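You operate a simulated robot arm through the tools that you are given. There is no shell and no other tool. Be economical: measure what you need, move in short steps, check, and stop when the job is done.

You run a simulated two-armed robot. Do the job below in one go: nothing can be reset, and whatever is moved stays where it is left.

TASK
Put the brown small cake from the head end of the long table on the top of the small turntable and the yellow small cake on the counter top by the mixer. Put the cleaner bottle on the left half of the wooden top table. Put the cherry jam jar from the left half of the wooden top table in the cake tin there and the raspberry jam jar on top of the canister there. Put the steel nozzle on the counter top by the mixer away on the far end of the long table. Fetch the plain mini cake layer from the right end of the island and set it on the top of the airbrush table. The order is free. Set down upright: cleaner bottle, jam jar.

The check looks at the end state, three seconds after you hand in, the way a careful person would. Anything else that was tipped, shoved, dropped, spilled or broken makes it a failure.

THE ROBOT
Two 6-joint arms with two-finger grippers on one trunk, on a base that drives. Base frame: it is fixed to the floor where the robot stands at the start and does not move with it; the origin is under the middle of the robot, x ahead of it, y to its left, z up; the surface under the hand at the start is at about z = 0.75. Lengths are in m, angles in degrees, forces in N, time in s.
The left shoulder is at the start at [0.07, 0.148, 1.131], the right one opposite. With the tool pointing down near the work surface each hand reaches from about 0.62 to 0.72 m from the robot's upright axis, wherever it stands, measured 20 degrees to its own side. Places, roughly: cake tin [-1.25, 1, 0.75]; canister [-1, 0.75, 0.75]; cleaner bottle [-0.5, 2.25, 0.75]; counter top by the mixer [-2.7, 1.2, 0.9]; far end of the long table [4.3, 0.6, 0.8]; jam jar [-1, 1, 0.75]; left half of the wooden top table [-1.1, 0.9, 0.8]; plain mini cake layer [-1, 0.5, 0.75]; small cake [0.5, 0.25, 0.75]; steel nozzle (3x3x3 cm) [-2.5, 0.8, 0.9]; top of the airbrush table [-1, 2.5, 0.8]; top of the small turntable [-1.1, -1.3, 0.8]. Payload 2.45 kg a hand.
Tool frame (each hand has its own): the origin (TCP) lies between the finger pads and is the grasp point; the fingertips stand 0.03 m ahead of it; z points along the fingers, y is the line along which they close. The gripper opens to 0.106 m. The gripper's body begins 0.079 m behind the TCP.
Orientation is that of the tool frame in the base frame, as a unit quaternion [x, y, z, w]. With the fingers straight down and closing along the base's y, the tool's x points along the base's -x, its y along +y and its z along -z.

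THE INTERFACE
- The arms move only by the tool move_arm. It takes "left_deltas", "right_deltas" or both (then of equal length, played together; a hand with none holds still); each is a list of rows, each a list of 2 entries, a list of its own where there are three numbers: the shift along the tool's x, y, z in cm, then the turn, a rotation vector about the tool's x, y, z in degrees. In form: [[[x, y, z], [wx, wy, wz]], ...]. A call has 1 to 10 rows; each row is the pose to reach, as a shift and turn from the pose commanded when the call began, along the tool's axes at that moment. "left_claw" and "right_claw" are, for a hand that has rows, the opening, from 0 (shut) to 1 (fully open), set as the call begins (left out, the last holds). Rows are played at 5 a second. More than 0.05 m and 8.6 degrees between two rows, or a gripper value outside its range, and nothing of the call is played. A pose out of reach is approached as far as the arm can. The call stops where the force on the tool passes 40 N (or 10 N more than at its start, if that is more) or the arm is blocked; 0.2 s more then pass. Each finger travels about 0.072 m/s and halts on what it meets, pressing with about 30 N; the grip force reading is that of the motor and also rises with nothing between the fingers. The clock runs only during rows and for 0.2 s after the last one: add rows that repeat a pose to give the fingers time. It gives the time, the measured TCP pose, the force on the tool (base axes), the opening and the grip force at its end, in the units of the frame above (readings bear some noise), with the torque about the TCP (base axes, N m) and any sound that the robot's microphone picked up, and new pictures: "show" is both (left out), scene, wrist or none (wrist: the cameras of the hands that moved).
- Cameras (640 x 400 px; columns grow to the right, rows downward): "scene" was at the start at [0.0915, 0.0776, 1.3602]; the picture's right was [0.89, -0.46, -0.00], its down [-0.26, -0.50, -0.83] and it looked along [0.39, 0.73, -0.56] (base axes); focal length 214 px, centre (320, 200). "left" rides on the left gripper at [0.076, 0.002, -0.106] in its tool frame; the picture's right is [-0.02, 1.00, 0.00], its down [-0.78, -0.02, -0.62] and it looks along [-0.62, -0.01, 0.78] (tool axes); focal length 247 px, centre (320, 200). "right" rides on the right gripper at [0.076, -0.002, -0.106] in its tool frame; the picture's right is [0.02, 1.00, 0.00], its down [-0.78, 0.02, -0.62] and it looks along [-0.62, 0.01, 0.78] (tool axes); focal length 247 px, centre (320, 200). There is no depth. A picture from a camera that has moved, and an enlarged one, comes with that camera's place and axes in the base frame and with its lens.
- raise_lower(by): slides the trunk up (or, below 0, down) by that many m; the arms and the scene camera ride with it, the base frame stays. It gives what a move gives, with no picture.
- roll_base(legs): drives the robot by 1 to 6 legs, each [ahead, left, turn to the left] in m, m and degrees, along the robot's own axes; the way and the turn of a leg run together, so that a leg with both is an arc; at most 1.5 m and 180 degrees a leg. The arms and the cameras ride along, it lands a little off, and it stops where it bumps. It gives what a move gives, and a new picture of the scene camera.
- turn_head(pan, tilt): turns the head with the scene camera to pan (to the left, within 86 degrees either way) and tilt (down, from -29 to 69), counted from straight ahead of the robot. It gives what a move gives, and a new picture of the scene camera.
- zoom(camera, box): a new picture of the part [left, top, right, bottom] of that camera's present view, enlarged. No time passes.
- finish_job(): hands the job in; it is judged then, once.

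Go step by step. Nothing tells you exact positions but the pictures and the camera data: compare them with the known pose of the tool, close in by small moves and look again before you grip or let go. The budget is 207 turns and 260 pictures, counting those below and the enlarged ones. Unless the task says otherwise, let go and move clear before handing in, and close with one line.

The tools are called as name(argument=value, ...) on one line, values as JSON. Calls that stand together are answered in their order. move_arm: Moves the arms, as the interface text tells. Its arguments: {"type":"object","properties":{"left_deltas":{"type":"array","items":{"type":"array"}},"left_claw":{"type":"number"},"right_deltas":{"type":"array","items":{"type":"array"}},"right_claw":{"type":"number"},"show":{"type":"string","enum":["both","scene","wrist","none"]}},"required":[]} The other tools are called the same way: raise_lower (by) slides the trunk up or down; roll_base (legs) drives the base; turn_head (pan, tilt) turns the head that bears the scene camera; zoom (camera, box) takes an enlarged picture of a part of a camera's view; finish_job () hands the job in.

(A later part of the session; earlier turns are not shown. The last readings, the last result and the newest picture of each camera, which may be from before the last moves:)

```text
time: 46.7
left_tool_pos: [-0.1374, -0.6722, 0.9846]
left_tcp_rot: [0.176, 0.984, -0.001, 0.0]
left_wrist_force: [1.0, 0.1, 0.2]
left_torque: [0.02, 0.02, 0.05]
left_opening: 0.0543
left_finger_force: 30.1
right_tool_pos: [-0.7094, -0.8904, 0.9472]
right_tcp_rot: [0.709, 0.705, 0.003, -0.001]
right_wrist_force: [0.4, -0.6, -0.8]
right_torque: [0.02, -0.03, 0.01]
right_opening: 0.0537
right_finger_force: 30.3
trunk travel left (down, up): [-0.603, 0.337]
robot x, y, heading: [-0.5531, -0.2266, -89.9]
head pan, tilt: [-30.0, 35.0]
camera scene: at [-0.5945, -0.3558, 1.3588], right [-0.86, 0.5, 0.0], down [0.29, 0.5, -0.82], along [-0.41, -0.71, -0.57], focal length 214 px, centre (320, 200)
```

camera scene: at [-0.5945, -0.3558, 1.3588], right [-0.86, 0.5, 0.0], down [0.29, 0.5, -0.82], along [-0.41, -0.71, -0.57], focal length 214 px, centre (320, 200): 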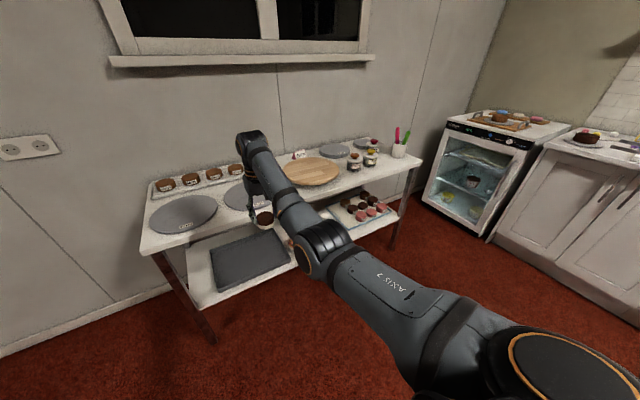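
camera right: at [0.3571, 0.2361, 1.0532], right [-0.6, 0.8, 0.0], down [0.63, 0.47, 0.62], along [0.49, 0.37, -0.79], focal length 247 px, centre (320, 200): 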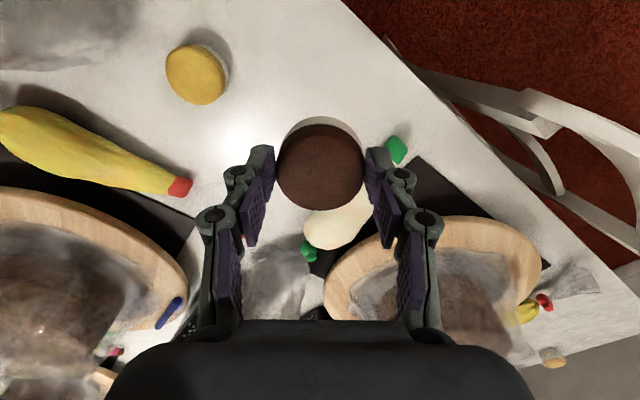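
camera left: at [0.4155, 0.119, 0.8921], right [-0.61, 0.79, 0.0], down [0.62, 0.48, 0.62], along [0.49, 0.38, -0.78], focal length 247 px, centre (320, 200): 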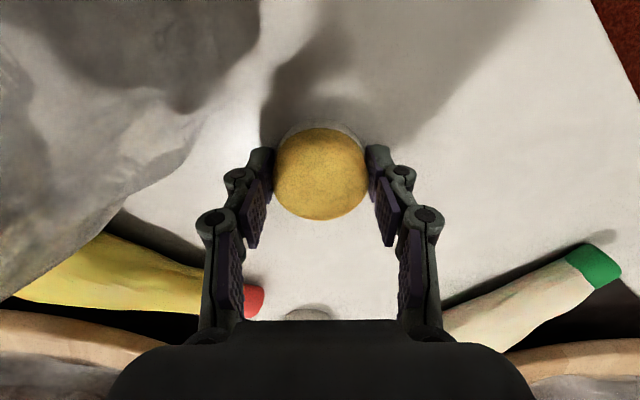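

I see gray discs, a wooden round board and small cake items on this wall table. I zoom to find the small turntable.

zoom(camera="scene", box=[130, 110, 430, 297])

```text
2.13 times, centred on (280, 204) of scene
camera zoom: at [-0.5945, -0.3558, 1.3588], right [-0.86, 0.5, 0.0], down [0.29, 0.5, -0.82], along [-0.41, -0.71, -0.57], focal length 458 px, centre (405, 192)
```

zoom: 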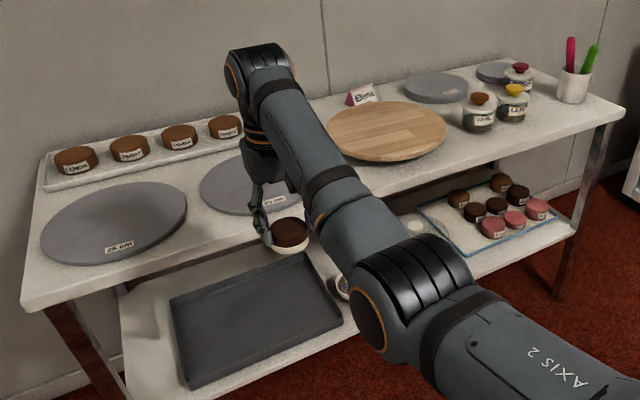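

The wooden disc at (-1.10, -1.33) is the small turntable. I drive so that the brown cake hangs above it.

roll_base(legs=[[0.1, -0.39, 0], [0.33, 0, 0]])

zoom(camera="right", box=[0, 0, 640, 400])

```text
time: 50.9
left_tool_pos: [-0.5246, -1.0936, 0.9855]
left_tcp_rot: [0.174, 0.985, 0.0, 0.0]
left_wrist_force: [-0.6, 0.0, 0.1]
left_torque: [0.04, -0.04, 0.04]
left_opening: 0.0546
left_finger_force: 29.9
right_tool_pos: [-1.0943, -1.3156, 0.9464]
right_tcp_rot: [0.707, 0.708, 0.002, -0.001]
right_wrist_force: [0.0, -0.5, 0.3]
right_torque: [0.05, 0.0, -0.03]
right_opening: 0.0542
right_finger_force: 29.6
trunk travel left (down, up): [-0.603, 0.337]
robot x, y, heading: [-0.9371, -0.6528, -89.9]
head pan, tilt: [-30.0, 35.0]
camera scene: at [-0.9819, -0.779, 1.3588], right [-0.87, 0.5, 0.0], down [0.29, 0.5, -0.82], along [-0.41, -0.71, -0.57], focal length 214 px, centre (320, 200)
```

scene: 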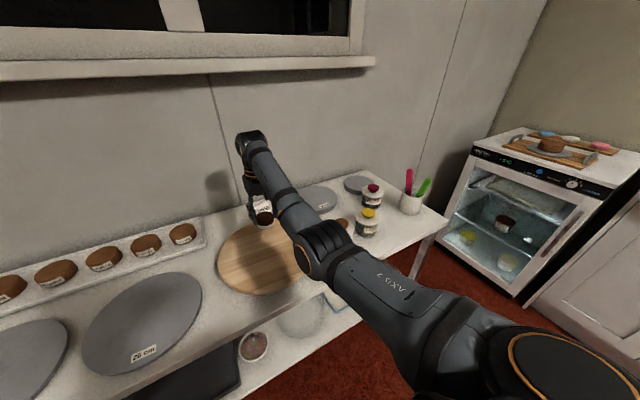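

```text
1.00 times, centred on (320, 200) of right (not enlarged: the box is as wide or as high as the picture)
camera zoom: at [-1.0948, -1.2406, 1.0534], right [1.0, 0.02, 0.0], down [0.02, -0.79, 0.62], along [0.01, -0.62, -0.79], focal length 247 px, centre (320, 200)
```

zoom: 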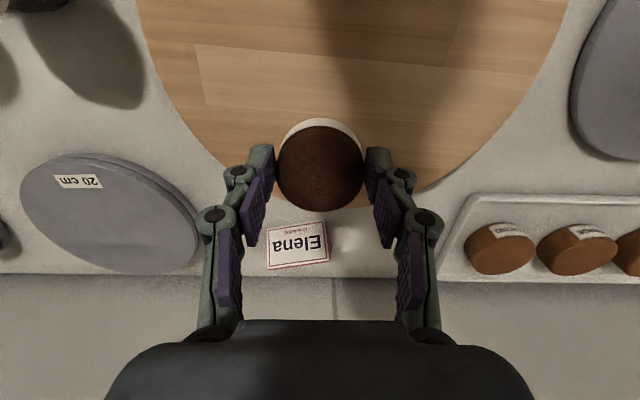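

The disc's centre is about (-1.07, -1.26). I back up slightly and lower the cake to z≈0.87.

roll_base(legs=[[-0.045, 0.02, 0]])

move_arm(right_deltas=[[[0, 0, 2.5], [0, 0, 0]], [[0, 0, 5], [0, 0, 0]], [[0, 0, 7.5], [0, 0, 0]]], show="wrist")

```text
time: 51.8
left_tool_pos: [-0.5031, -1.0493, 0.9849]
left_tcp_rot: [0.173, 0.985, 0.0, 0.001]
left_wrist_force: [0.2, 0.1, 0.3]
left_torque: [0.0, -0.02, -0.01]
left_opening: 0.0542
left_finger_force: 29.9
right_tool_pos: [-1.0747, -1.2716, 0.9457]
right_tcp_rot: [0.707, 0.707, 0.004, -0.001]
right_wrist_force: [-0.2, -0.4, -0.9]
right_torque: [-0.01, 0.0, -0.02]
right_opening: 0.0541
right_finger_force: 29.6
trunk travel left (down, up): [-0.603, 0.337]
robot x, y, heading: [-0.9194, -0.6089, -90.1]
head pan, tilt: [-30.0, 35.0]
camera scene: at [-0.9629, -0.736, 1.3585], right [-0.87, 0.5, 0.0], down [0.29, 0.5, -0.82], along [-0.41, -0.71, -0.57], focal length 214 px, centre (320, 200)
```

scene: 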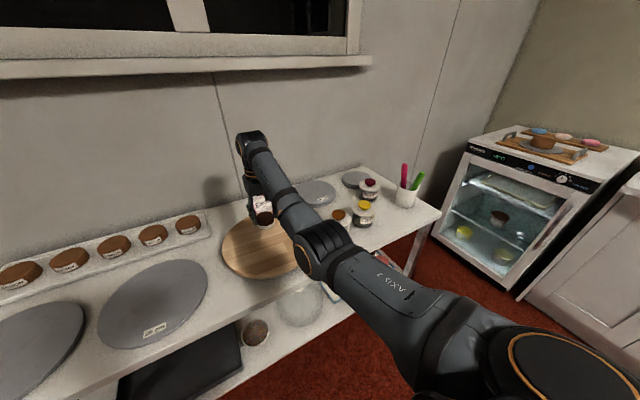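

```text
time: 52.6
left_tool_pos: [-0.5038, -1.0444, 0.9866]
left_tcp_rot: [0.173, 0.985, -0.003, 0.0]
left_wrist_force: [-0.2, -0.1, 0.4]
left_torque: [0.03, -0.01, -0.01]
left_opening: 0.0541
left_finger_force: 30.0
right_tool_pos: [-1.0717, -1.2694, 0.877]
right_tcp_rot: [0.706, 0.708, 0.001, 0.002]
right_wrist_force: [2.2, 3.2, 21.3]
right_torque: [-0.16, -0.12, 0.04]
right_opening: 0.055
right_finger_force: 30.2
trunk travel left (down, up): [-0.603, 0.337]
robot x, y, heading: [-0.9195, -0.6101, -89.9]
head pan, tilt: [-30.0, 35.0]
camera right: at [-1.0737, -1.193, 0.9832], right [1.0, 0.02, 0.0], down [0.02, -0.78, 0.62], along [0.02, -0.62, -0.78], focal length 247 px, centre (320, 200)
```

right: 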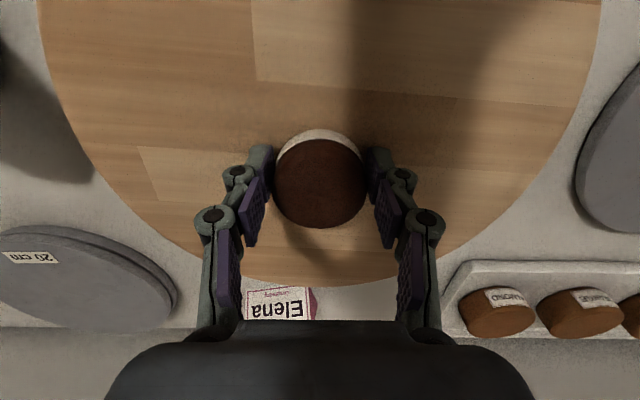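

The cake has touched the turntable top. I relieve the pressure and open.

move_arm(right_deltas=[[[0, 0, -0.4], [0, 0, 0]], [[0, 0, -0.4], [0, 0, 0]]], show="none")

move_arm(right_deltas=[[[0, 0, 0], [0, 0, 0]], [[0, 0, 0], [0, 0, 0]], [[0, 0, 0], [0, 0, 0]], [[0, 0, -3], [0, 0, 0]], [[0, 0, -6], [0, 0, 0]], [[0, 0, -9], [0, 0, 0]]], right_claw=0.9, show="wrist")

```text
time: 53.2
left_tool_pos: [-0.5023, -1.047, 0.9856]
left_tcp_rot: [0.174, 0.985, -0.001, 0.001]
left_wrist_force: [0.2, -0.3, -0.1]
left_torque: [0.01, -0.01, -0.04]
left_opening: 0.0539
left_finger_force: 29.8
right_tool_pos: [-1.0726, -1.2694, 0.8758]
right_tcp_rot: [0.707, 0.707, 0.003, -0.002]
right_wrist_force: [3.0, 2.1, 7.8]
right_torque: [-0.13, -0.08, -0.02]
right_opening: 0.0538
right_finger_force: 30.3
trunk travel left (down, up): [-0.603, 0.337]
robot x, y, heading: [-0.9181, -0.6042, -90.1]
head pan, tilt: [-30.0, 35.0]
```

```text
time: 54.6
left_tool_pos: [-0.5034, -1.047, 0.985]
left_tcp_rot: [0.173, 0.985, -0.001, 0.001]
left_wrist_force: [0.9, 0.2, -0.4]
left_torque: [-0.04, 0.02, 0.03]
left_opening: 0.054
left_finger_force: 29.9
right_tool_pos: [-1.0734, -1.2719, 0.966]
right_tcp_rot: [0.707, 0.707, 0.003, -0.003]
right_wrist_force: [0.1, 0.3, 0.1]
right_torque: [0.0, -0.02, 0.02]
right_opening: 0.0959
right_finger_force: 0.0
trunk travel left (down, up): [-0.603, 0.337]
robot x, y, heading: [-0.9171, -0.6098, -89.8]
head pan, tilt: [-30.0, 35.0]
camera right: at [-1.0755, -1.1965, 1.0734], right [1.0, 0.02, 0.0], down [0.02, -0.79, 0.62], along [0.01, -0.62, -0.79], focal length 247 px, centre (320, 200)
```

right: 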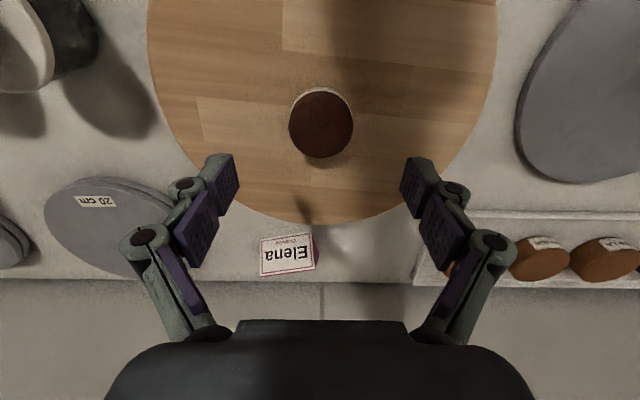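

Brown cake is placed on the turntable. I back off and turn to face the counter side.

roll_base(legs=[[-0.28, 0, 0], [0, 0, -90]])

turn_head(pan=-25, tilt=22)

```text
time: 60.4
left_tool_pos: [-1.3539, -0.748, 0.9852]
left_tcp_rot: [0.814, 0.581, -0.001, 0.0]
left_wrist_force: [-0.4, 0.3, -0.8]
left_torque: [-0.03, 0.03, 0.02]
left_opening: 0.054
left_finger_force: 29.6
right_tool_pos: [-1.5865, -0.1803, 0.9658]
right_tcp_rot: [1.0, 0.007, 0.003, 0.001]
right_wrist_force: [0.1, -0.1, -0.2]
right_torque: [-0.02, 0.02, 0.0]
right_opening: 0.0954
right_finger_force: 0.1
trunk travel left (down, up): [-0.603, 0.337]
robot x, y, heading: [-0.9187, -0.3213, -178.8]
head pan, tilt: [-30.0, 35.0]
camera scene: at [-1.0464, -0.2851, 1.3588], right [0.49, 0.87, 0.0], down [0.5, -0.28, -0.82], along [-0.72, 0.4, -0.57], focal length 214 px, centre (320, 200)
```

scene: 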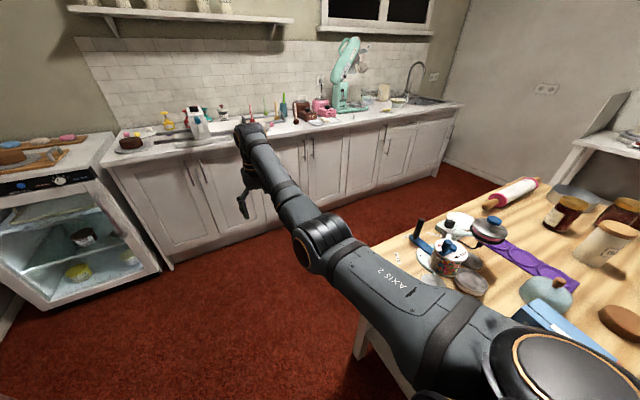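

```text
time: 61.1
left_tool_pos: [-1.3538, -0.7481, 0.9845]
left_tcp_rot: [0.814, 0.581, 0.0, 0.0]
left_wrist_force: [0.2, 0.0, -0.5]
left_torque: [-0.02, -0.02, -0.03]
left_opening: 0.0541
left_finger_force: 29.6
right_tool_pos: [-1.5864, -0.1803, 0.9669]
right_tcp_rot: [1.0, 0.008, 0.002, 0.001]
right_wrist_force: [-0.3, -0.2, -0.2]
right_torque: [-0.02, -0.01, -0.05]
right_opening: 0.0954
right_finger_force: 0.1
trunk travel left (down, up): [-0.603, 0.337]
robot x, y, heading: [-0.9198, -0.3254, -179.1]
head pan, tilt: [-25.0, 22.0]
camera scene: at [-1.0542, -0.29, 1.3793], right [0.41, 0.91, 0.0], down [0.34, -0.15, -0.93], along [-0.85, 0.38, -0.38], focal length 214 px, centre (320, 200)
```

scene: 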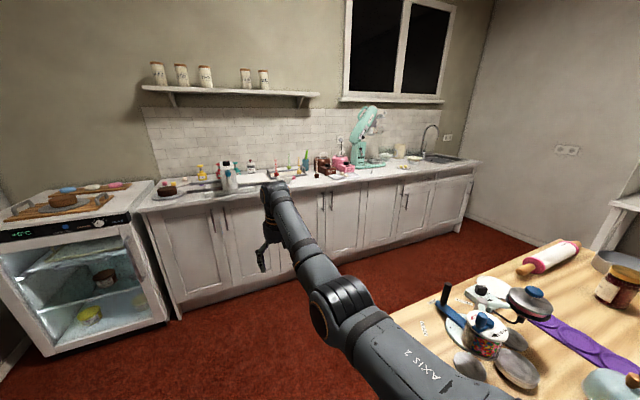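

The counter's front edge is at x≈-2.35 and the island's west edge at x≈-1.36, leaving an aisle. I raise the trunk and drive into the aisle.

raise_lower(by=0.28)

turn_head(pan=-20, tilt=38)

roll_base(legs=[[0.96, 0, 0], [0, -0.8, 0]])

```text
time: 64.0
left_tool_pos: [-1.3535, -0.7482, 1.2646]
left_tcp_rot: [0.814, 0.58, -0.001, 0.001]
left_wrist_force: [-0.5, 0.0, 0.1]
left_torque: [-0.01, -0.02, -0.03]
left_opening: 0.0541
left_finger_force: 30.2
right_tool_pos: [-1.5871, -0.1816, 1.2461]
right_tcp_rot: [1.0, 0.009, 0.003, 0.001]
right_wrist_force: [0.1, 0.5, 0.2]
right_torque: [-0.01, -0.01, 0.0]
right_opening: 0.0955
right_finger_force: 0.0
trunk travel left (down, up): [-0.883, 0.057]
robot x, y, heading: [-0.9196, -0.3262, -178.9]
head pan, tilt: [-25.0, 22.0]
```

```text
time: 64.8
left_tool_pos: [-1.3543, -0.7482, 1.2652]
left_tcp_rot: [0.814, 0.581, -0.001, 0.0]
left_wrist_force: [-0.7, 0.1, -0.6]
left_torque: [0.01, -0.01, 0.02]
left_opening: 0.0541
left_finger_force: 30.7
right_tool_pos: [-1.5862, -0.1814, 1.2457]
right_tcp_rot: [1.0, 0.007, 0.003, 0.001]
right_wrist_force: [0.3, -0.5, 0.0]
right_torque: [-0.02, -0.02, -0.02]
right_opening: 0.0957
right_finger_force: 0.1
trunk travel left (down, up): [-0.883, 0.057]
robot x, y, heading: [-0.9152, -0.3237, -178.9]
head pan, tilt: [-20.0, 38.0]
camera scene: at [-1.0512, -0.2998, 1.6343], right [0.33, 0.95, 0.0], down [0.58, -0.2, -0.79], along [-0.75, 0.26, -0.62], focal length 214 px, centre (320, 200)
```

scene: 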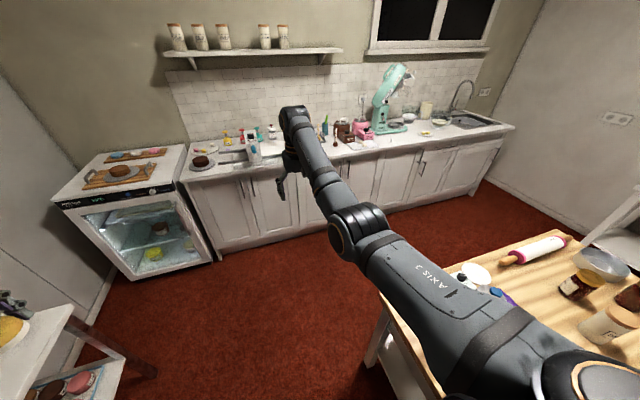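

```text
time: 73.6
left_tool_pos: [-2.3389, 0.0055, 1.2636]
left_tcp_rot: [0.811, 0.585, 0.0, 0.0]
left_wrist_force: [0.7, -0.5, -1.0]
left_torque: [0.03, 0.02, 0.02]
left_opening: 0.0538
left_finger_force: 29.8
right_tool_pos: [-2.575, 0.5708, 1.2459]
right_tcp_rot: [1.0, 0.013, 0.002, 0.001]
right_wrist_force: [-0.4, 0.7, 0.0]
right_torque: [0.02, -0.01, 0.01]
right_opening: 0.0955
right_finger_force: 0.0
trunk travel left (down, up): [-0.883, 0.057]
robot x, y, heading: [-1.9088, 0.432, -178.2]
head pan, tilt: [-20.0, 38.0]
camera scene: at [-2.0397, 0.4565, 1.6342], right [0.32, 0.95, 0.0], down [0.58, -0.19, -0.79], along [-0.75, 0.25, -0.62], focal length 214 px, centre (320, 200)
```

scene: 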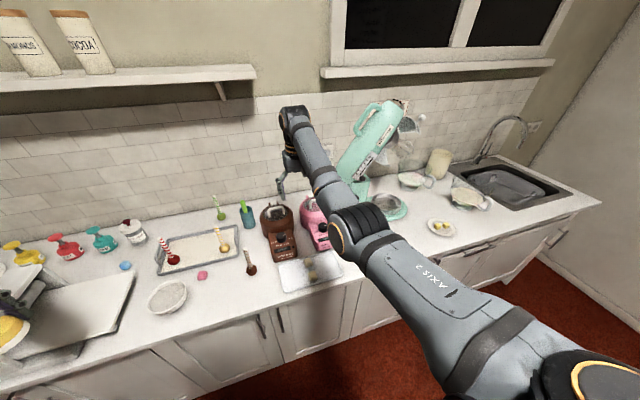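

I'm in the aisle facing the counter; I zoom to find the nozzle and free space.

zoom(camera="scene", box=[120, 150, 520, 400])

zoom(camera="right", box=[0, 0, 640, 400])

```text
1.60 times, centred on (320, 275) of scene
camera zoom: at [-2.0397, 0.4565, 1.6342], right [0.32, 0.95, 0.0], down [0.58, -0.19, -0.79], along [-0.75, 0.25, -0.62], focal length 343 px, centre (320, 80)
```

zoom: 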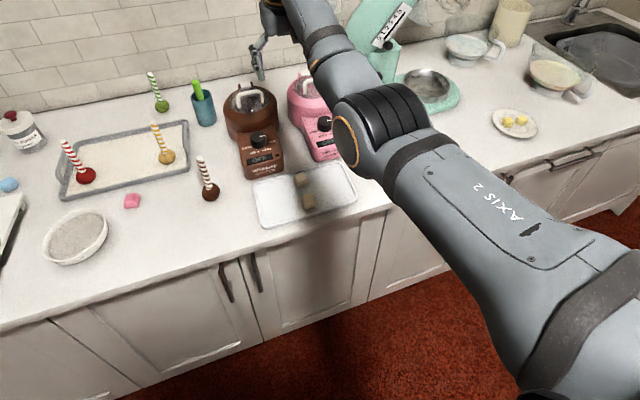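

```text
1.00 times, centred on (320, 200) of right (not enlarged: the box is as wide or as high as the picture)
camera zoom: at [-2.5, 0.5728, 1.3533], right [0.05, -1.0, 0.0], down [-0.79, -0.04, 0.62], along [-0.62, -0.03, -0.79], focal length 247 px, centre (320, 200)
```

zoom: 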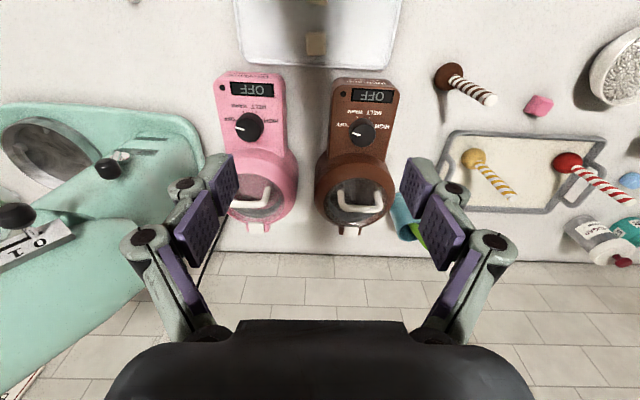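

The nozzle is hidden behind the arm. I back off slightly and turn to face along the aisle so the arms clear the view and the mixer.

roll_base(legs=[[-0.09, 0, 0], [0, 0, -85]])

turn_head(pan=70, tilt=35)

```text
time: 78.3
left_tool_pos: [-2.2833, 0.8244, 1.264]
left_tcp_rot: [0.994, -0.113, 0.0, 0.0]
left_wrist_force: [0.7, 0.6, -0.9]
left_torque: [-0.03, 0.01, -0.04]
left_opening: 0.0538
left_finger_force: 30.1
right_tool_pos: [-1.7446, 1.1141, 1.2459]
right_tcp_rot: [0.748, -0.664, 0.001, 0.002]
right_wrist_force: [0.2, -0.9, 0.6]
right_torque: [-0.01, -0.01, 0.0]
right_opening: 0.0955
right_finger_force: 0.0
trunk travel left (down, up): [-0.883, 0.057]
robot x, y, heading: [-1.8193, 0.4374, 96.9]
head pan, tilt: [-20.0, 38.0]
camera scene: at [-1.8051, 0.5687, 1.6342], right [0.97, -0.23, 0.0], down [-0.14, -0.6, -0.79], along [0.18, 0.77, -0.62], focal length 214 px, centre (320, 200)
```

scene: 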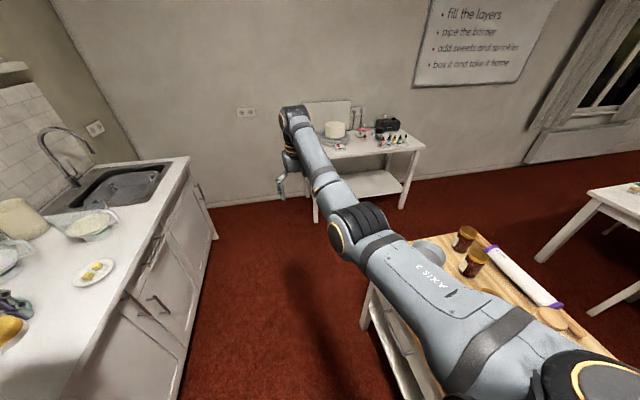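

```text
time: 80.0
left_tool_pos: [-2.2827, 0.8249, 1.2643]
left_tcp_rot: [0.994, -0.113, -0.001, -0.001]
left_wrist_force: [0.1, 0.4, 0.9]
left_torque: [-0.01, 0.0, 0.01]
left_opening: 0.0539
left_finger_force: 30.1
right_tool_pos: [-1.7439, 1.1144, 1.2449]
right_tcp_rot: [0.748, -0.663, 0.001, 0.003]
right_wrist_force: [1.1, -0.2, 0.5]
right_torque: [-0.01, -0.02, -0.02]
right_opening: 0.0954
right_finger_force: 0.1
trunk travel left (down, up): [-0.883, 0.057]
robot x, y, heading: [-1.8189, 0.4363, 97.1]
head pan, tilt: [70.0, 35.0]
camera scene: at [-1.9099, 0.5048, 1.6388], right [0.23, 0.97, 0.0], down [0.56, -0.13, -0.82], along [-0.8, 0.18, -0.57], focal length 214 px, centre (320, 200)
```

scene: 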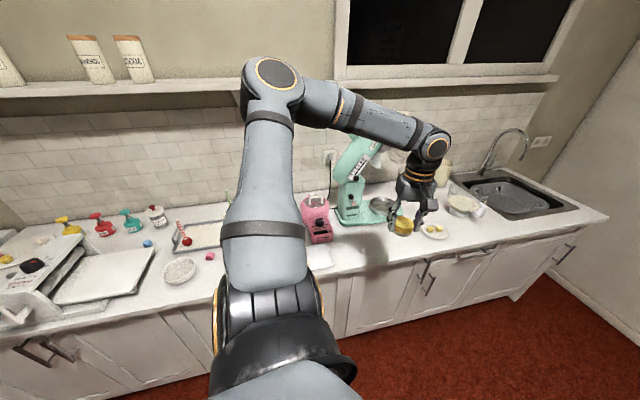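

I zoom around the mixer to find the nozzle.

zoom(camera="scene", box=[300, 170, 500, 295])

zoom(camera="left", box=[0, 0, 640, 400])

```text
3.20 times, centred on (400, 232) of scene
camera zoom: at [-1.9099, 0.5048, 1.6388], right [0.23, 0.97, 0.0], down [0.56, -0.13, -0.82], along [-0.8, 0.18, -0.57], focal length 686 px, centre (64, 96)
```

zoom: 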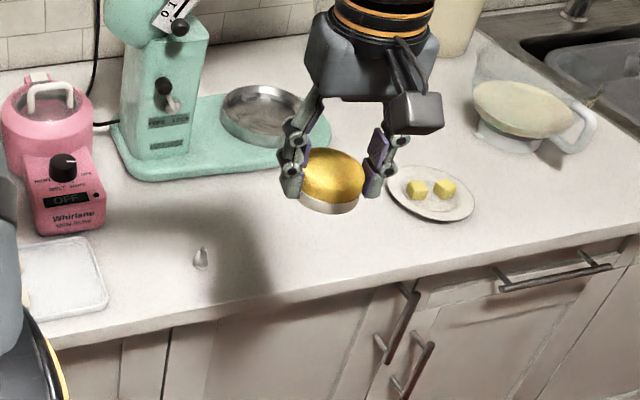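

```text
1.00 times, centred on (320, 200) of left (not enlarged: the box is as wide or as high as the picture)
camera zoom: at [-2.2088, 0.8047, 1.3713], right [-0.25, -0.97, 0.0], down [-0.76, 0.19, 0.62], along [-0.6, 0.15, -0.78], focal length 247 px, centre (320, 200)
```

zoom: 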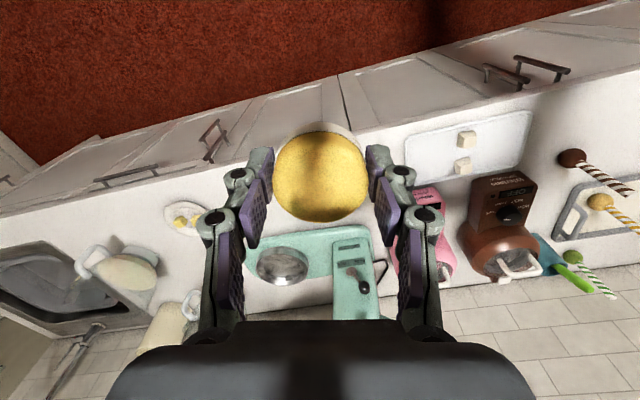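

The nozzle stands at about (-2.50, 0.83). A free spot for the yellow cake is about (-2.51, 1.04), in front of the mixer bowl; I drive there.

roll_base(legs=[[0, 0, 23], [0.425, -0.117, 0]])

zoom(camera="left", box=[0, 0, 640, 400])

```text
time: 83.9
left_tool_pos: [-2.5091, 1.0488, 1.2654]
left_tcp_rot: [0.997, 0.083, -0.001, -0.001]
left_wrist_force: [-0.4, -0.3, -0.3]
left_torque: [0.04, 0.03, 0.02]
left_opening: 0.0538
left_finger_force: 30.4
right_tool_pos: [-2.125, 1.5255, 1.248]
right_tcp_rot: [0.865, -0.502, 0.001, 0.002]
right_wrist_force: [0.2, -1.0, -0.2]
right_torque: [0.01, 0.0, 0.02]
right_opening: 0.0951
right_finger_force: 0.0
trunk travel left (down, up): [-0.883, 0.057]
robot x, y, heading: [-1.9312, 0.8724, 119.8]
head pan, tilt: [70.0, 35.0]
camera scene: at [-2.0416, 0.8979, 1.6389], right [-0.17, 0.99, 0.0], down [0.57, 0.1, -0.82], along [-0.81, -0.14, -0.57], focal length 214 px, centre (320, 200)
```

scene: 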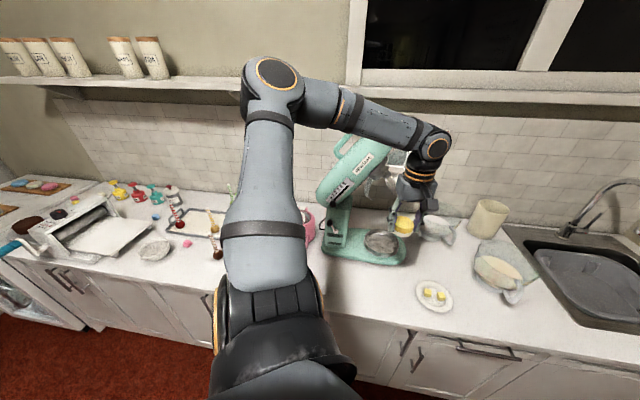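

```text
1.00 times, centred on (320, 200) of left (not enlarged: the box is as wide or as high as the picture)
camera zoom: at [-2.4333, 1.0591, 1.3718], right [0.15, -0.99, 0.0], down [-0.77, -0.12, 0.62], along [-0.62, -0.09, -0.78], focal length 247 px, centre (320, 200)
```

zoom: 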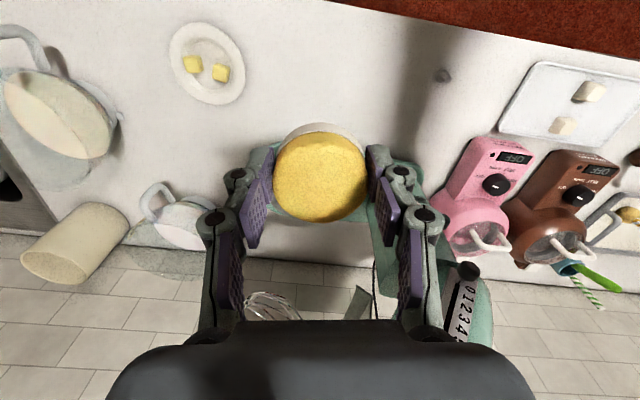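

I shift the cake 2.5 cm away from the mixer and lower the trunk.

move_arm(left_deltas=[[[2.5, 0, 0], [0, 0, 0]]], show="none")

raise_lower(by=-0.28)

zoom(camera="left", box=[0, 0, 640, 400])

```text
time: 84.3
left_tool_pos: [-2.4829, 1.0559, 1.2638]
left_tcp_rot: [0.996, 0.084, -0.001, 0.0]
left_wrist_force: [0.5, -0.2, 0.5]
left_torque: [0.0, 0.0, -0.03]
left_opening: 0.0537
left_finger_force: 29.5
right_tool_pos: [-2.1236, 1.5278, 1.246]
right_tcp_rot: [0.865, -0.502, 0.002, 0.002]
right_wrist_force: [-0.2, -0.6, -0.8]
right_torque: [-0.01, 0.05, 0.0]
right_opening: 0.0954
right_finger_force: 0.1
trunk travel left (down, up): [-0.883, 0.057]
robot x, y, heading: [-1.9316, 0.8708, 119.7]
head pan, tilt: [70.0, 35.0]
```

```text
time: 87.1
left_tool_pos: [-2.4836, 1.0553, 0.9839]
left_tcp_rot: [0.996, 0.085, -0.001, -0.001]
left_wrist_force: [0.7, 1.0, -0.3]
left_torque: [0.0, 0.0, -0.04]
left_opening: 0.0541
left_finger_force: 30.0
right_tool_pos: [-2.124, 1.5266, 0.9664]
right_tcp_rot: [0.864, -0.503, 0.002, 0.002]
right_wrist_force: [-0.4, 0.1, 0.1]
right_torque: [-0.01, -0.01, 0.05]
right_opening: 0.0955
right_finger_force: 0.2
trunk travel left (down, up): [-0.603, 0.337]
robot x, y, heading: [-1.9294, 0.8713, 119.6]
head pan, tilt: [70.0, 35.0]
```

```text
1.00 times, centred on (320, 200) of left (not enlarged: the box is as wide or as high as the picture)
camera zoom: at [-2.4084, 1.0657, 1.0908], right [0.15, -0.99, 0.0], down [-0.77, -0.12, 0.62], along [-0.62, -0.09, -0.78], focal length 247 px, centre (320, 200)
```

zoom: 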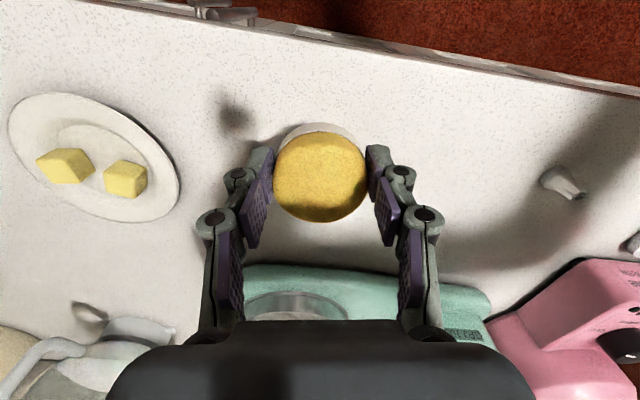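

The spot below is clear. I lower the cake gently to the counter.

move_arm(left_deltas=[[[0, 0, 1.5], [0, 0, 0]], [[0, 0, 3], [0, 0, 0]], [[0, 0, 4], [0, 0, 0]], [[0, 0, 4.5], [0, 0, 0]], [[0, 0, 4.8], [0, 0, 0]]], show="wrist")

```text
time: 88.3
left_tool_pos: [-2.4835, 1.0556, 0.9361]
left_tcp_rot: [0.996, 0.086, 0.0, 0.0]
left_wrist_force: [0.1, -0.5, -0.4]
left_torque: [-0.01, -0.02, -0.02]
left_opening: 0.0541
left_finger_force: 29.7
right_tool_pos: [-2.1243, 1.5286, 0.9658]
right_tcp_rot: [0.864, -0.503, 0.001, 0.002]
right_wrist_force: [-0.3, 0.8, 0.4]
right_torque: [0.01, -0.04, -0.02]
right_opening: 0.0951
right_finger_force: 0.1
trunk travel left (down, up): [-0.603, 0.337]
robot x, y, heading: [-1.9304, 0.8723, 119.9]
head pan, tilt: [70.0, 35.0]
camera left: at [-2.4085, 1.0656, 1.0427], right [0.15, -0.99, 0.0], down [-0.77, -0.12, 0.62], along [-0.62, -0.09, -0.78], focal length 247 px, centre (320, 200)
```

left: 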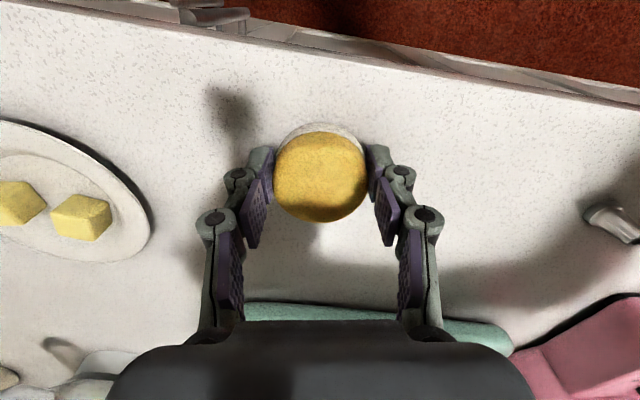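

Not yet touching; I go on down slowly.

move_arm(left_deltas=[[[0, 0, 0.3], [0, 0, 0]], [[0, 0, 0.6], [0, 0, 0]], [[0, 0, 0.8], [0, 0, 0]]], show="none")

```text
time: 89.1
left_tool_pos: [-2.482, 1.054, 0.931]
left_tcp_rot: [0.996, 0.084, -0.003, -0.001]
left_wrist_force: [-4.5, 3.7, 21.3]
left_torque: [0.07, 0.23, -0.05]
left_opening: 0.0541
left_finger_force: 30.0
right_tool_pos: [-2.1228, 1.5271, 0.9667]
right_tcp_rot: [0.864, -0.503, 0.002, 0.002]
right_wrist_force: [-0.8, 0.3, 0.0]
right_torque: [0.01, 0.01, 0.06]
right_opening: 0.0955
right_finger_force: 0.1
trunk travel left (down, up): [-0.603, 0.337]
robot x, y, heading: [-1.9316, 0.8733, 119.8]
head pan, tilt: [70.0, 35.0]
```

Contact. I ease off, open and lift away.

move_arm(left_deltas=[[[0, 0, -0.2], [0, 0, 0]], [[0, 0, -0.3], [0, 0, 0]]], show="none")

move_arm(left_deltas=[[[0, 0, 0], [0, 0, 0]], [[0, 0, 0], [0, 0, 0]], [[0, 0, 0], [0, 0, 0]], [[0, 0, -3], [0, 0, 0]], [[0, 0, -6], [0, 0, 0]], [[0, 0, -10], [0, 0, 0]]], left_claw=0.8, show="wrist")

```text
time: 89.7
left_tool_pos: [-2.4826, 1.0546, 0.9304]
left_tcp_rot: [0.996, 0.084, 0.001, 0.001]
left_wrist_force: [-0.9, 1.5, 2.5]
left_torque: [0.11, 0.1, -0.05]
left_opening: 0.0538
left_finger_force: 30.2
right_tool_pos: [-2.1249, 1.5279, 0.9649]
right_tcp_rot: [0.865, -0.502, 0.002, 0.003]
right_wrist_force: [-0.1, 0.2, 0.0]
right_torque: [-0.03, -0.01, -0.02]
right_opening: 0.0956
right_finger_force: 0.1
trunk travel left (down, up): [-0.603, 0.337]
robot x, y, heading: [-1.9331, 0.8732, 119.9]
head pan, tilt: [70.0, 35.0]
```

```text
time: 91.1
left_tool_pos: [-2.4845, 1.0537, 1.0328]
left_tcp_rot: [0.996, 0.084, 0.0, 0.0]
left_wrist_force: [-0.3, 0.4, 1.1]
left_torque: [0.0, 0.02, 0.0]
left_opening: 0.0845
left_finger_force: 0.1
right_tool_pos: [-2.1232, 1.5263, 0.9675]
right_tcp_rot: [0.865, -0.502, 0.002, 0.003]
right_wrist_force: [-0.2, -0.4, 0.8]
right_torque: [-0.03, -0.01, -0.02]
right_opening: 0.0952
right_finger_force: 0.0
trunk travel left (down, up): [-0.603, 0.337]
robot x, y, heading: [-1.9296, 0.8737, 119.8]
head pan, tilt: [70.0, 35.0]
camera left: at [-2.4085, 1.0638, 1.1396], right [0.15, -0.99, 0.0], down [-0.77, -0.12, 0.62], along [-0.62, -0.09, -0.78], focal length 247 px, centre (320, 200)
```

left: 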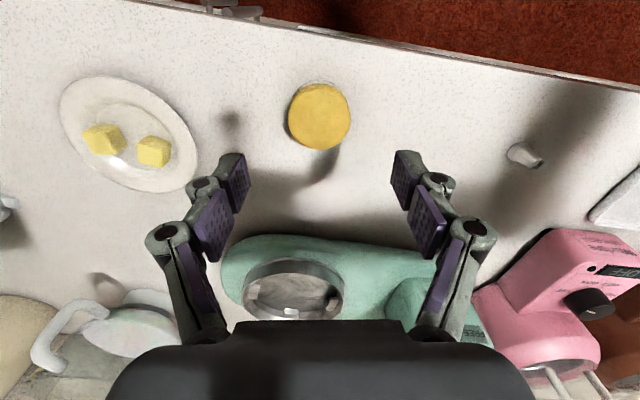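

Yellow cake is placed. Next I shift the base so the left hand is above the nozzle at (-2.502, 0.832).

roll_base(legs=[[-0.184, 0.126, 0]])

zoom(camera="left", box=[0, 0, 640, 400])

```text
time: 92.8
left_tool_pos: [-2.5034, 0.8291, 1.0311]
left_tcp_rot: [0.996, 0.085, 0.0, 0.0]
left_wrist_force: [0.1, -1.0, 0.8]
left_torque: [-0.02, 0.0, 0.01]
left_opening: 0.0847
left_finger_force: 0.1
right_tool_pos: [-2.1411, 1.3042, 0.9654]
right_tcp_rot: [0.865, -0.502, 0.001, 0.001]
right_wrist_force: [0.5, -0.5, -0.5]
right_torque: [0.01, 0.0, 0.02]
right_opening: 0.0954
right_finger_force: 0.1
trunk travel left (down, up): [-0.603, 0.337]
robot x, y, heading: [-1.9469, 0.6503, 119.5]
head pan, tilt: [70.0, 35.0]
camera scene: at [-2.0594, 0.6767, 1.3588], right [-0.17, 0.99, 0.0], down [0.57, 0.1, -0.82], along [-0.81, -0.14, -0.57], focal length 214 px, centre (320, 200)
```

scene: 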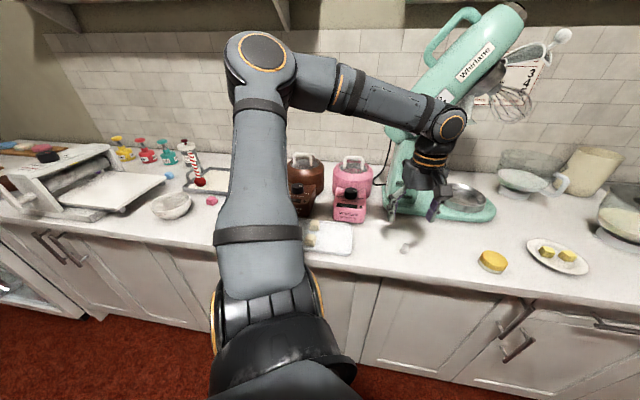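

```text
1.00 times, centred on (320, 200) of left (not enlarged: the box is as wide or as high as the picture)
camera zoom: at [-2.4271, 0.8404, 1.1386], right [0.15, -0.99, 0.0], down [-0.77, -0.12, 0.62], along [-0.62, -0.09, -0.78], focal length 247 px, centre (320, 200)
```

zoom: 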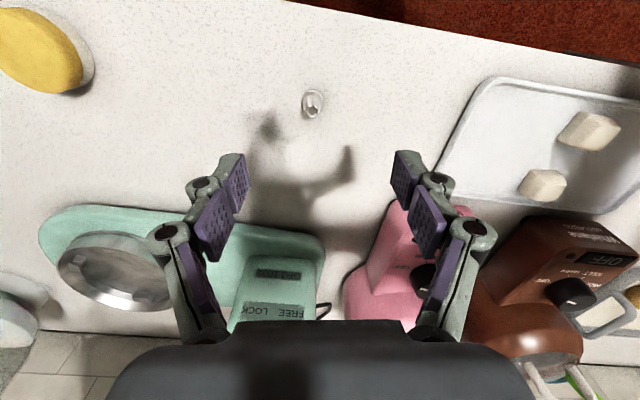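

The nozzle is almost centred below. I descend around it.

move_arm(left_deltas=[[[0.3, -0.8, 3], [0, 0, 0]], [[0.3, -0.8, 6], [0, 0, 0]], [[0.3, -0.8, 8], [0, 0, 0]], [[0.3, -0.8, 9.4], [0, 0, 0]]], left_claw=0.6, show="wrist")

```text
time: 93.8
left_tool_pos: [-2.5018, 0.8391, 0.9368]
left_tcp_rot: [0.996, 0.085, 0.0, -0.001]
left_wrist_force: [0.2, 1.1, 0.2]
left_torque: [0.0, 0.01, -0.01]
left_opening: 0.0638
left_finger_force: 0.0
right_tool_pos: [-2.142, 1.3048, 0.9656]
right_tcp_rot: [0.865, -0.502, 0.003, 0.002]
right_wrist_force: [-1.0, -0.2, 0.7]
right_torque: [0.01, -0.02, -0.01]
right_opening: 0.0951
right_finger_force: 0.1
trunk travel left (down, up): [-0.603, 0.337]
robot x, y, heading: [-1.9481, 0.6534, 119.8]
head pan, tilt: [70.0, 35.0]
camera left: at [-2.4257, 0.8497, 1.043], right [0.15, -0.99, 0.0], down [-0.77, -0.12, 0.62], along [-0.61, -0.09, -0.78], focal length 247 px, centre (320, 200)
```

left: 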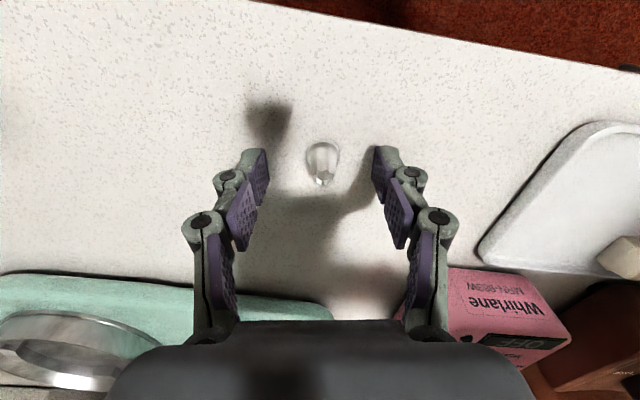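

Centred. I lower half a centimetre and close on the nozzle.

move_arm(left_deltas=[[[0, 0, 0.6], [0, 0, 0]]], show="none")

move_arm(left_deltas=[[[0, 0, 0], [0, 0, 0]], [[0, 0, 0], [0, 0, 0]], [[0, 0, 0], [0, 0, 0]], [[0, 0, 0], [0, 0, 0]]], left_claw=0, show="wrist")

```text
time: 94.2
left_tool_pos: [-2.5015, 0.8374, 0.9304]
left_tcp_rot: [0.996, 0.084, 0.0, 0.0]
left_wrist_force: [-0.1, -0.3, -0.4]
left_torque: [-0.02, 0.0, 0.0]
left_opening: 0.0635
left_finger_force: 0.1
right_tool_pos: [-2.1422, 1.304, 0.9658]
right_tcp_rot: [0.865, -0.502, 0.002, 0.003]
right_wrist_force: [0.1, 0.1, -0.6]
right_torque: [0.0, 0.03, 0.0]
right_opening: 0.0955
right_finger_force: 0.0
trunk travel left (down, up): [-0.603, 0.337]
robot x, y, heading: [-1.9465, 0.6482, 119.7]
head pan, tilt: [70.0, 35.0]
```

```text
time: 95.2
left_tool_pos: [-2.5006, 0.8377, 0.9305]
left_tcp_rot: [0.996, 0.084, -0.001, 0.001]
left_wrist_force: [-0.2, 0.4, 0.3]
left_torque: [0.01, 0.02, -0.01]
left_opening: 0.0139
left_finger_force: 30.1
right_tool_pos: [-2.1426, 1.3031, 0.9659]
right_tcp_rot: [0.865, -0.502, 0.002, 0.002]
right_wrist_force: [-0.5, 0.3, 0.5]
right_torque: [0.01, 0.0, -0.02]
right_opening: 0.0954
right_finger_force: 0.1
trunk travel left (down, up): [-0.603, 0.337]
robot x, y, heading: [-1.9422, 0.6468, 119.5]
head pan, tilt: [70.0, 35.0]
camera left: at [-2.425, 0.8488, 1.0376], right [0.15, -0.99, 0.0], down [-0.77, -0.12, 0.62], along [-0.62, -0.09, -0.78], focal length 247 px, centre (320, 200)
```

left: 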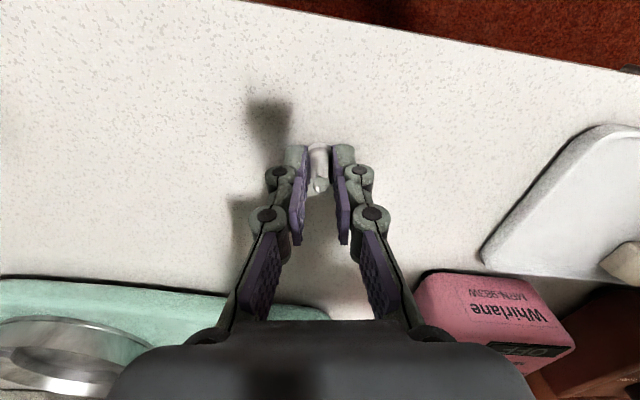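

Gripped at 1.4 cm width. I lift and check that it holds.

move_arm(left_deltas=[[[0, 0, -1], [0, 0, 0]], [[0, 0, -3], [0, 0, 0]], [[0, 0, -6], [0, 0, 0]], [[0, 0, -10], [0, 0, 0]]], show="wrist")

```text
time: 96.2
left_tool_pos: [-2.4997, 0.838, 1.0343]
left_tcp_rot: [0.996, 0.084, -0.001, -0.001]
left_wrist_force: [0.2, -0.1, 0.0]
left_torque: [0.02, 0.04, 0.03]
left_opening: 0.0141
left_finger_force: 29.7
right_tool_pos: [-2.1392, 1.3038, 0.9663]
right_tcp_rot: [0.864, -0.503, 0.001, 0.002]
right_wrist_force: [1.0, 0.1, -0.1]
right_torque: [-0.01, 0.02, -0.02]
right_opening: 0.0954
right_finger_force: 0.0
trunk travel left (down, up): [-0.603, 0.337]
robot x, y, heading: [-1.9496, 0.6491, 119.7]
head pan, tilt: [70.0, 35.0]
camera left: at [-2.4237, 0.8492, 1.1405], right [0.15, -0.99, 0.0], down [-0.77, -0.12, 0.62], along [-0.62, -0.09, -0.78], focal length 247 px, centre (320, 200)
```

left: 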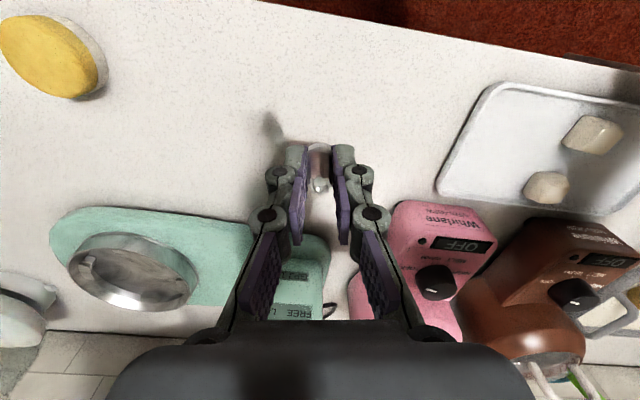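

The nozzle is held. I raise the trunk a little for safe driving and look at the wooden table to my right.

raise_lower(by=0.15)

turn_head(pan=-86, tilt=40)

```text
time: 98.0
left_tool_pos: [-2.5008, 0.8386, 1.1828]
left_tcp_rot: [0.996, 0.084, -0.001, 0.001]
left_wrist_force: [-0.5, -0.9, -0.8]
left_torque: [-0.02, 0.01, -0.01]
left_opening: 0.0141
left_finger_force: 29.8
right_tool_pos: [-2.1417, 1.3035, 1.1165]
right_tcp_rot: [0.865, -0.503, 0.001, 0.002]
right_wrist_force: [0.5, 0.2, -0.4]
right_torque: [-0.03, 0.03, 0.02]
right_opening: 0.0955
right_finger_force: 0.1
trunk travel left (down, up): [-0.753, 0.187]
robot x, y, heading: [-1.946, 0.648, 119.9]
head pan, tilt: [70.0, 35.0]
```

```text
time: 100.4
left_tool_pos: [-2.5002, 0.8396, 1.1819]
left_tcp_rot: [0.996, 0.084, -0.001, 0.0]
left_wrist_force: [-0.5, 0.4, -0.5]
left_torque: [-0.02, 0.03, 0.0]
left_opening: 0.0138
left_finger_force: 29.6
right_tool_pos: [-2.1426, 1.3032, 1.1153]
right_tcp_rot: [0.865, -0.502, 0.002, 0.002]
right_wrist_force: [-0.5, -0.3, -0.2]
right_torque: [0.05, 0.05, 0.0]
right_opening: 0.0954
right_finger_force: 0.1
trunk travel left (down, up): [-0.753, 0.187]
robot x, y, heading: [-1.9449, 0.6478, 119.7]
head pan, tilt: [-85.9, 40.0]
camera scene: at [-1.902, 0.7388, 1.5012], right [0.56, -0.83, 0.0], down [-0.53, -0.36, -0.77], along [0.64, 0.43, -0.64], focal length 214 px, centre (320, 200)
```

scene: 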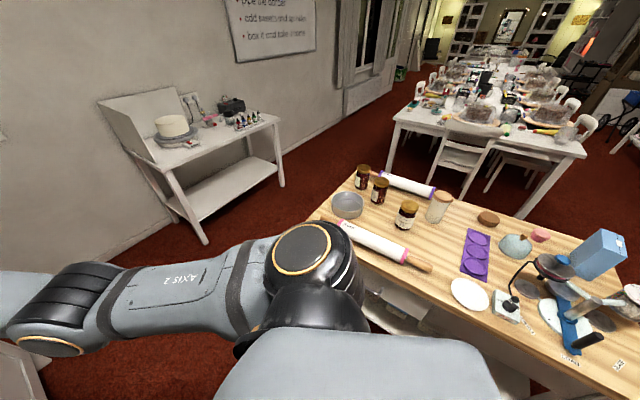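

zoom(camera="scene", box=[320, 150, 640, 350])

zoom(camera="scene", box=[90, 80, 300, 212])

```text
2.00 times, centred on (480, 250) of scene
camera zoom: at [-1.902, 0.7388, 1.5012], right [0.56, -0.83, 0.0], down [-0.53, -0.36, -0.77], along [0.64, 0.43, -0.64], focal length 429 px, centre (0, 100)
```

zoom: 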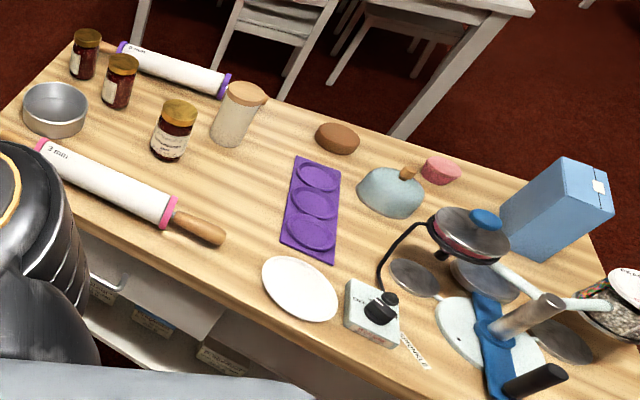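

```text
3.03 times, centred on (195, 146) of scene
camera zoom: at [-1.902, 0.7388, 1.5012], right [0.56, -0.83, 0.0], down [-0.53, -0.36, -0.77], along [0.64, 0.43, -0.64], focal length 650 px, centre (699, 364)
```

zoom: 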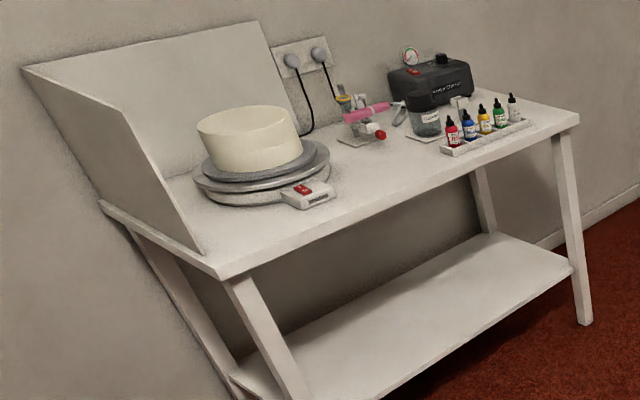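

I see three jam jars, the cake tin, a cork-lidded canister and a brown and a pink round layer. I zoom on labels and layers.

zoom(camera="scene", box=[340, 155, 460, 235])

zoom(camera="scene", box=[460, 190, 580, 270])

```text
5.00 times, centred on (400, 195) of scene
camera zoom: at [-1.902, 0.7388, 1.5012], right [0.56, -0.83, 0.0], down [-0.53, -0.36, -0.77], along [0.64, 0.43, -0.64], focal length 1072 px, centre (-80, 225)
```

zoom: 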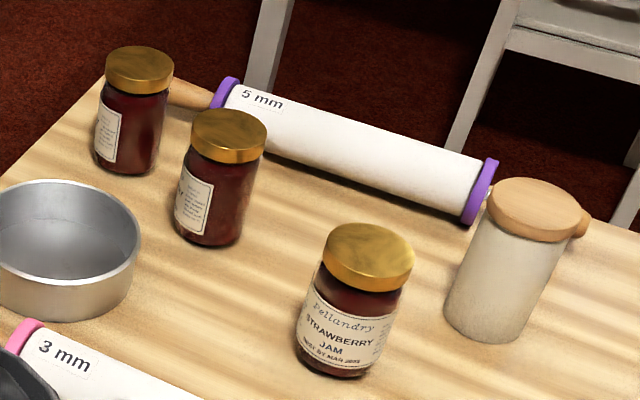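

```text
5.00 times, centred on (520, 230) of scene
camera zoom: at [-1.902, 0.7388, 1.5012], right [0.56, -0.83, 0.0], down [-0.53, -0.36, -0.77], along [0.64, 0.43, -0.64], focal length 1072 px, centre (-680, 50)
```

zoom: 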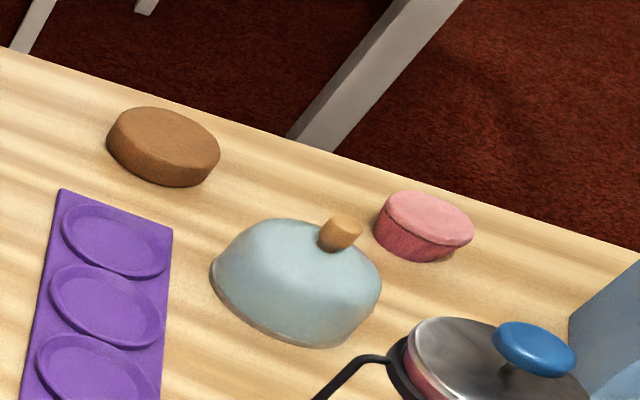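

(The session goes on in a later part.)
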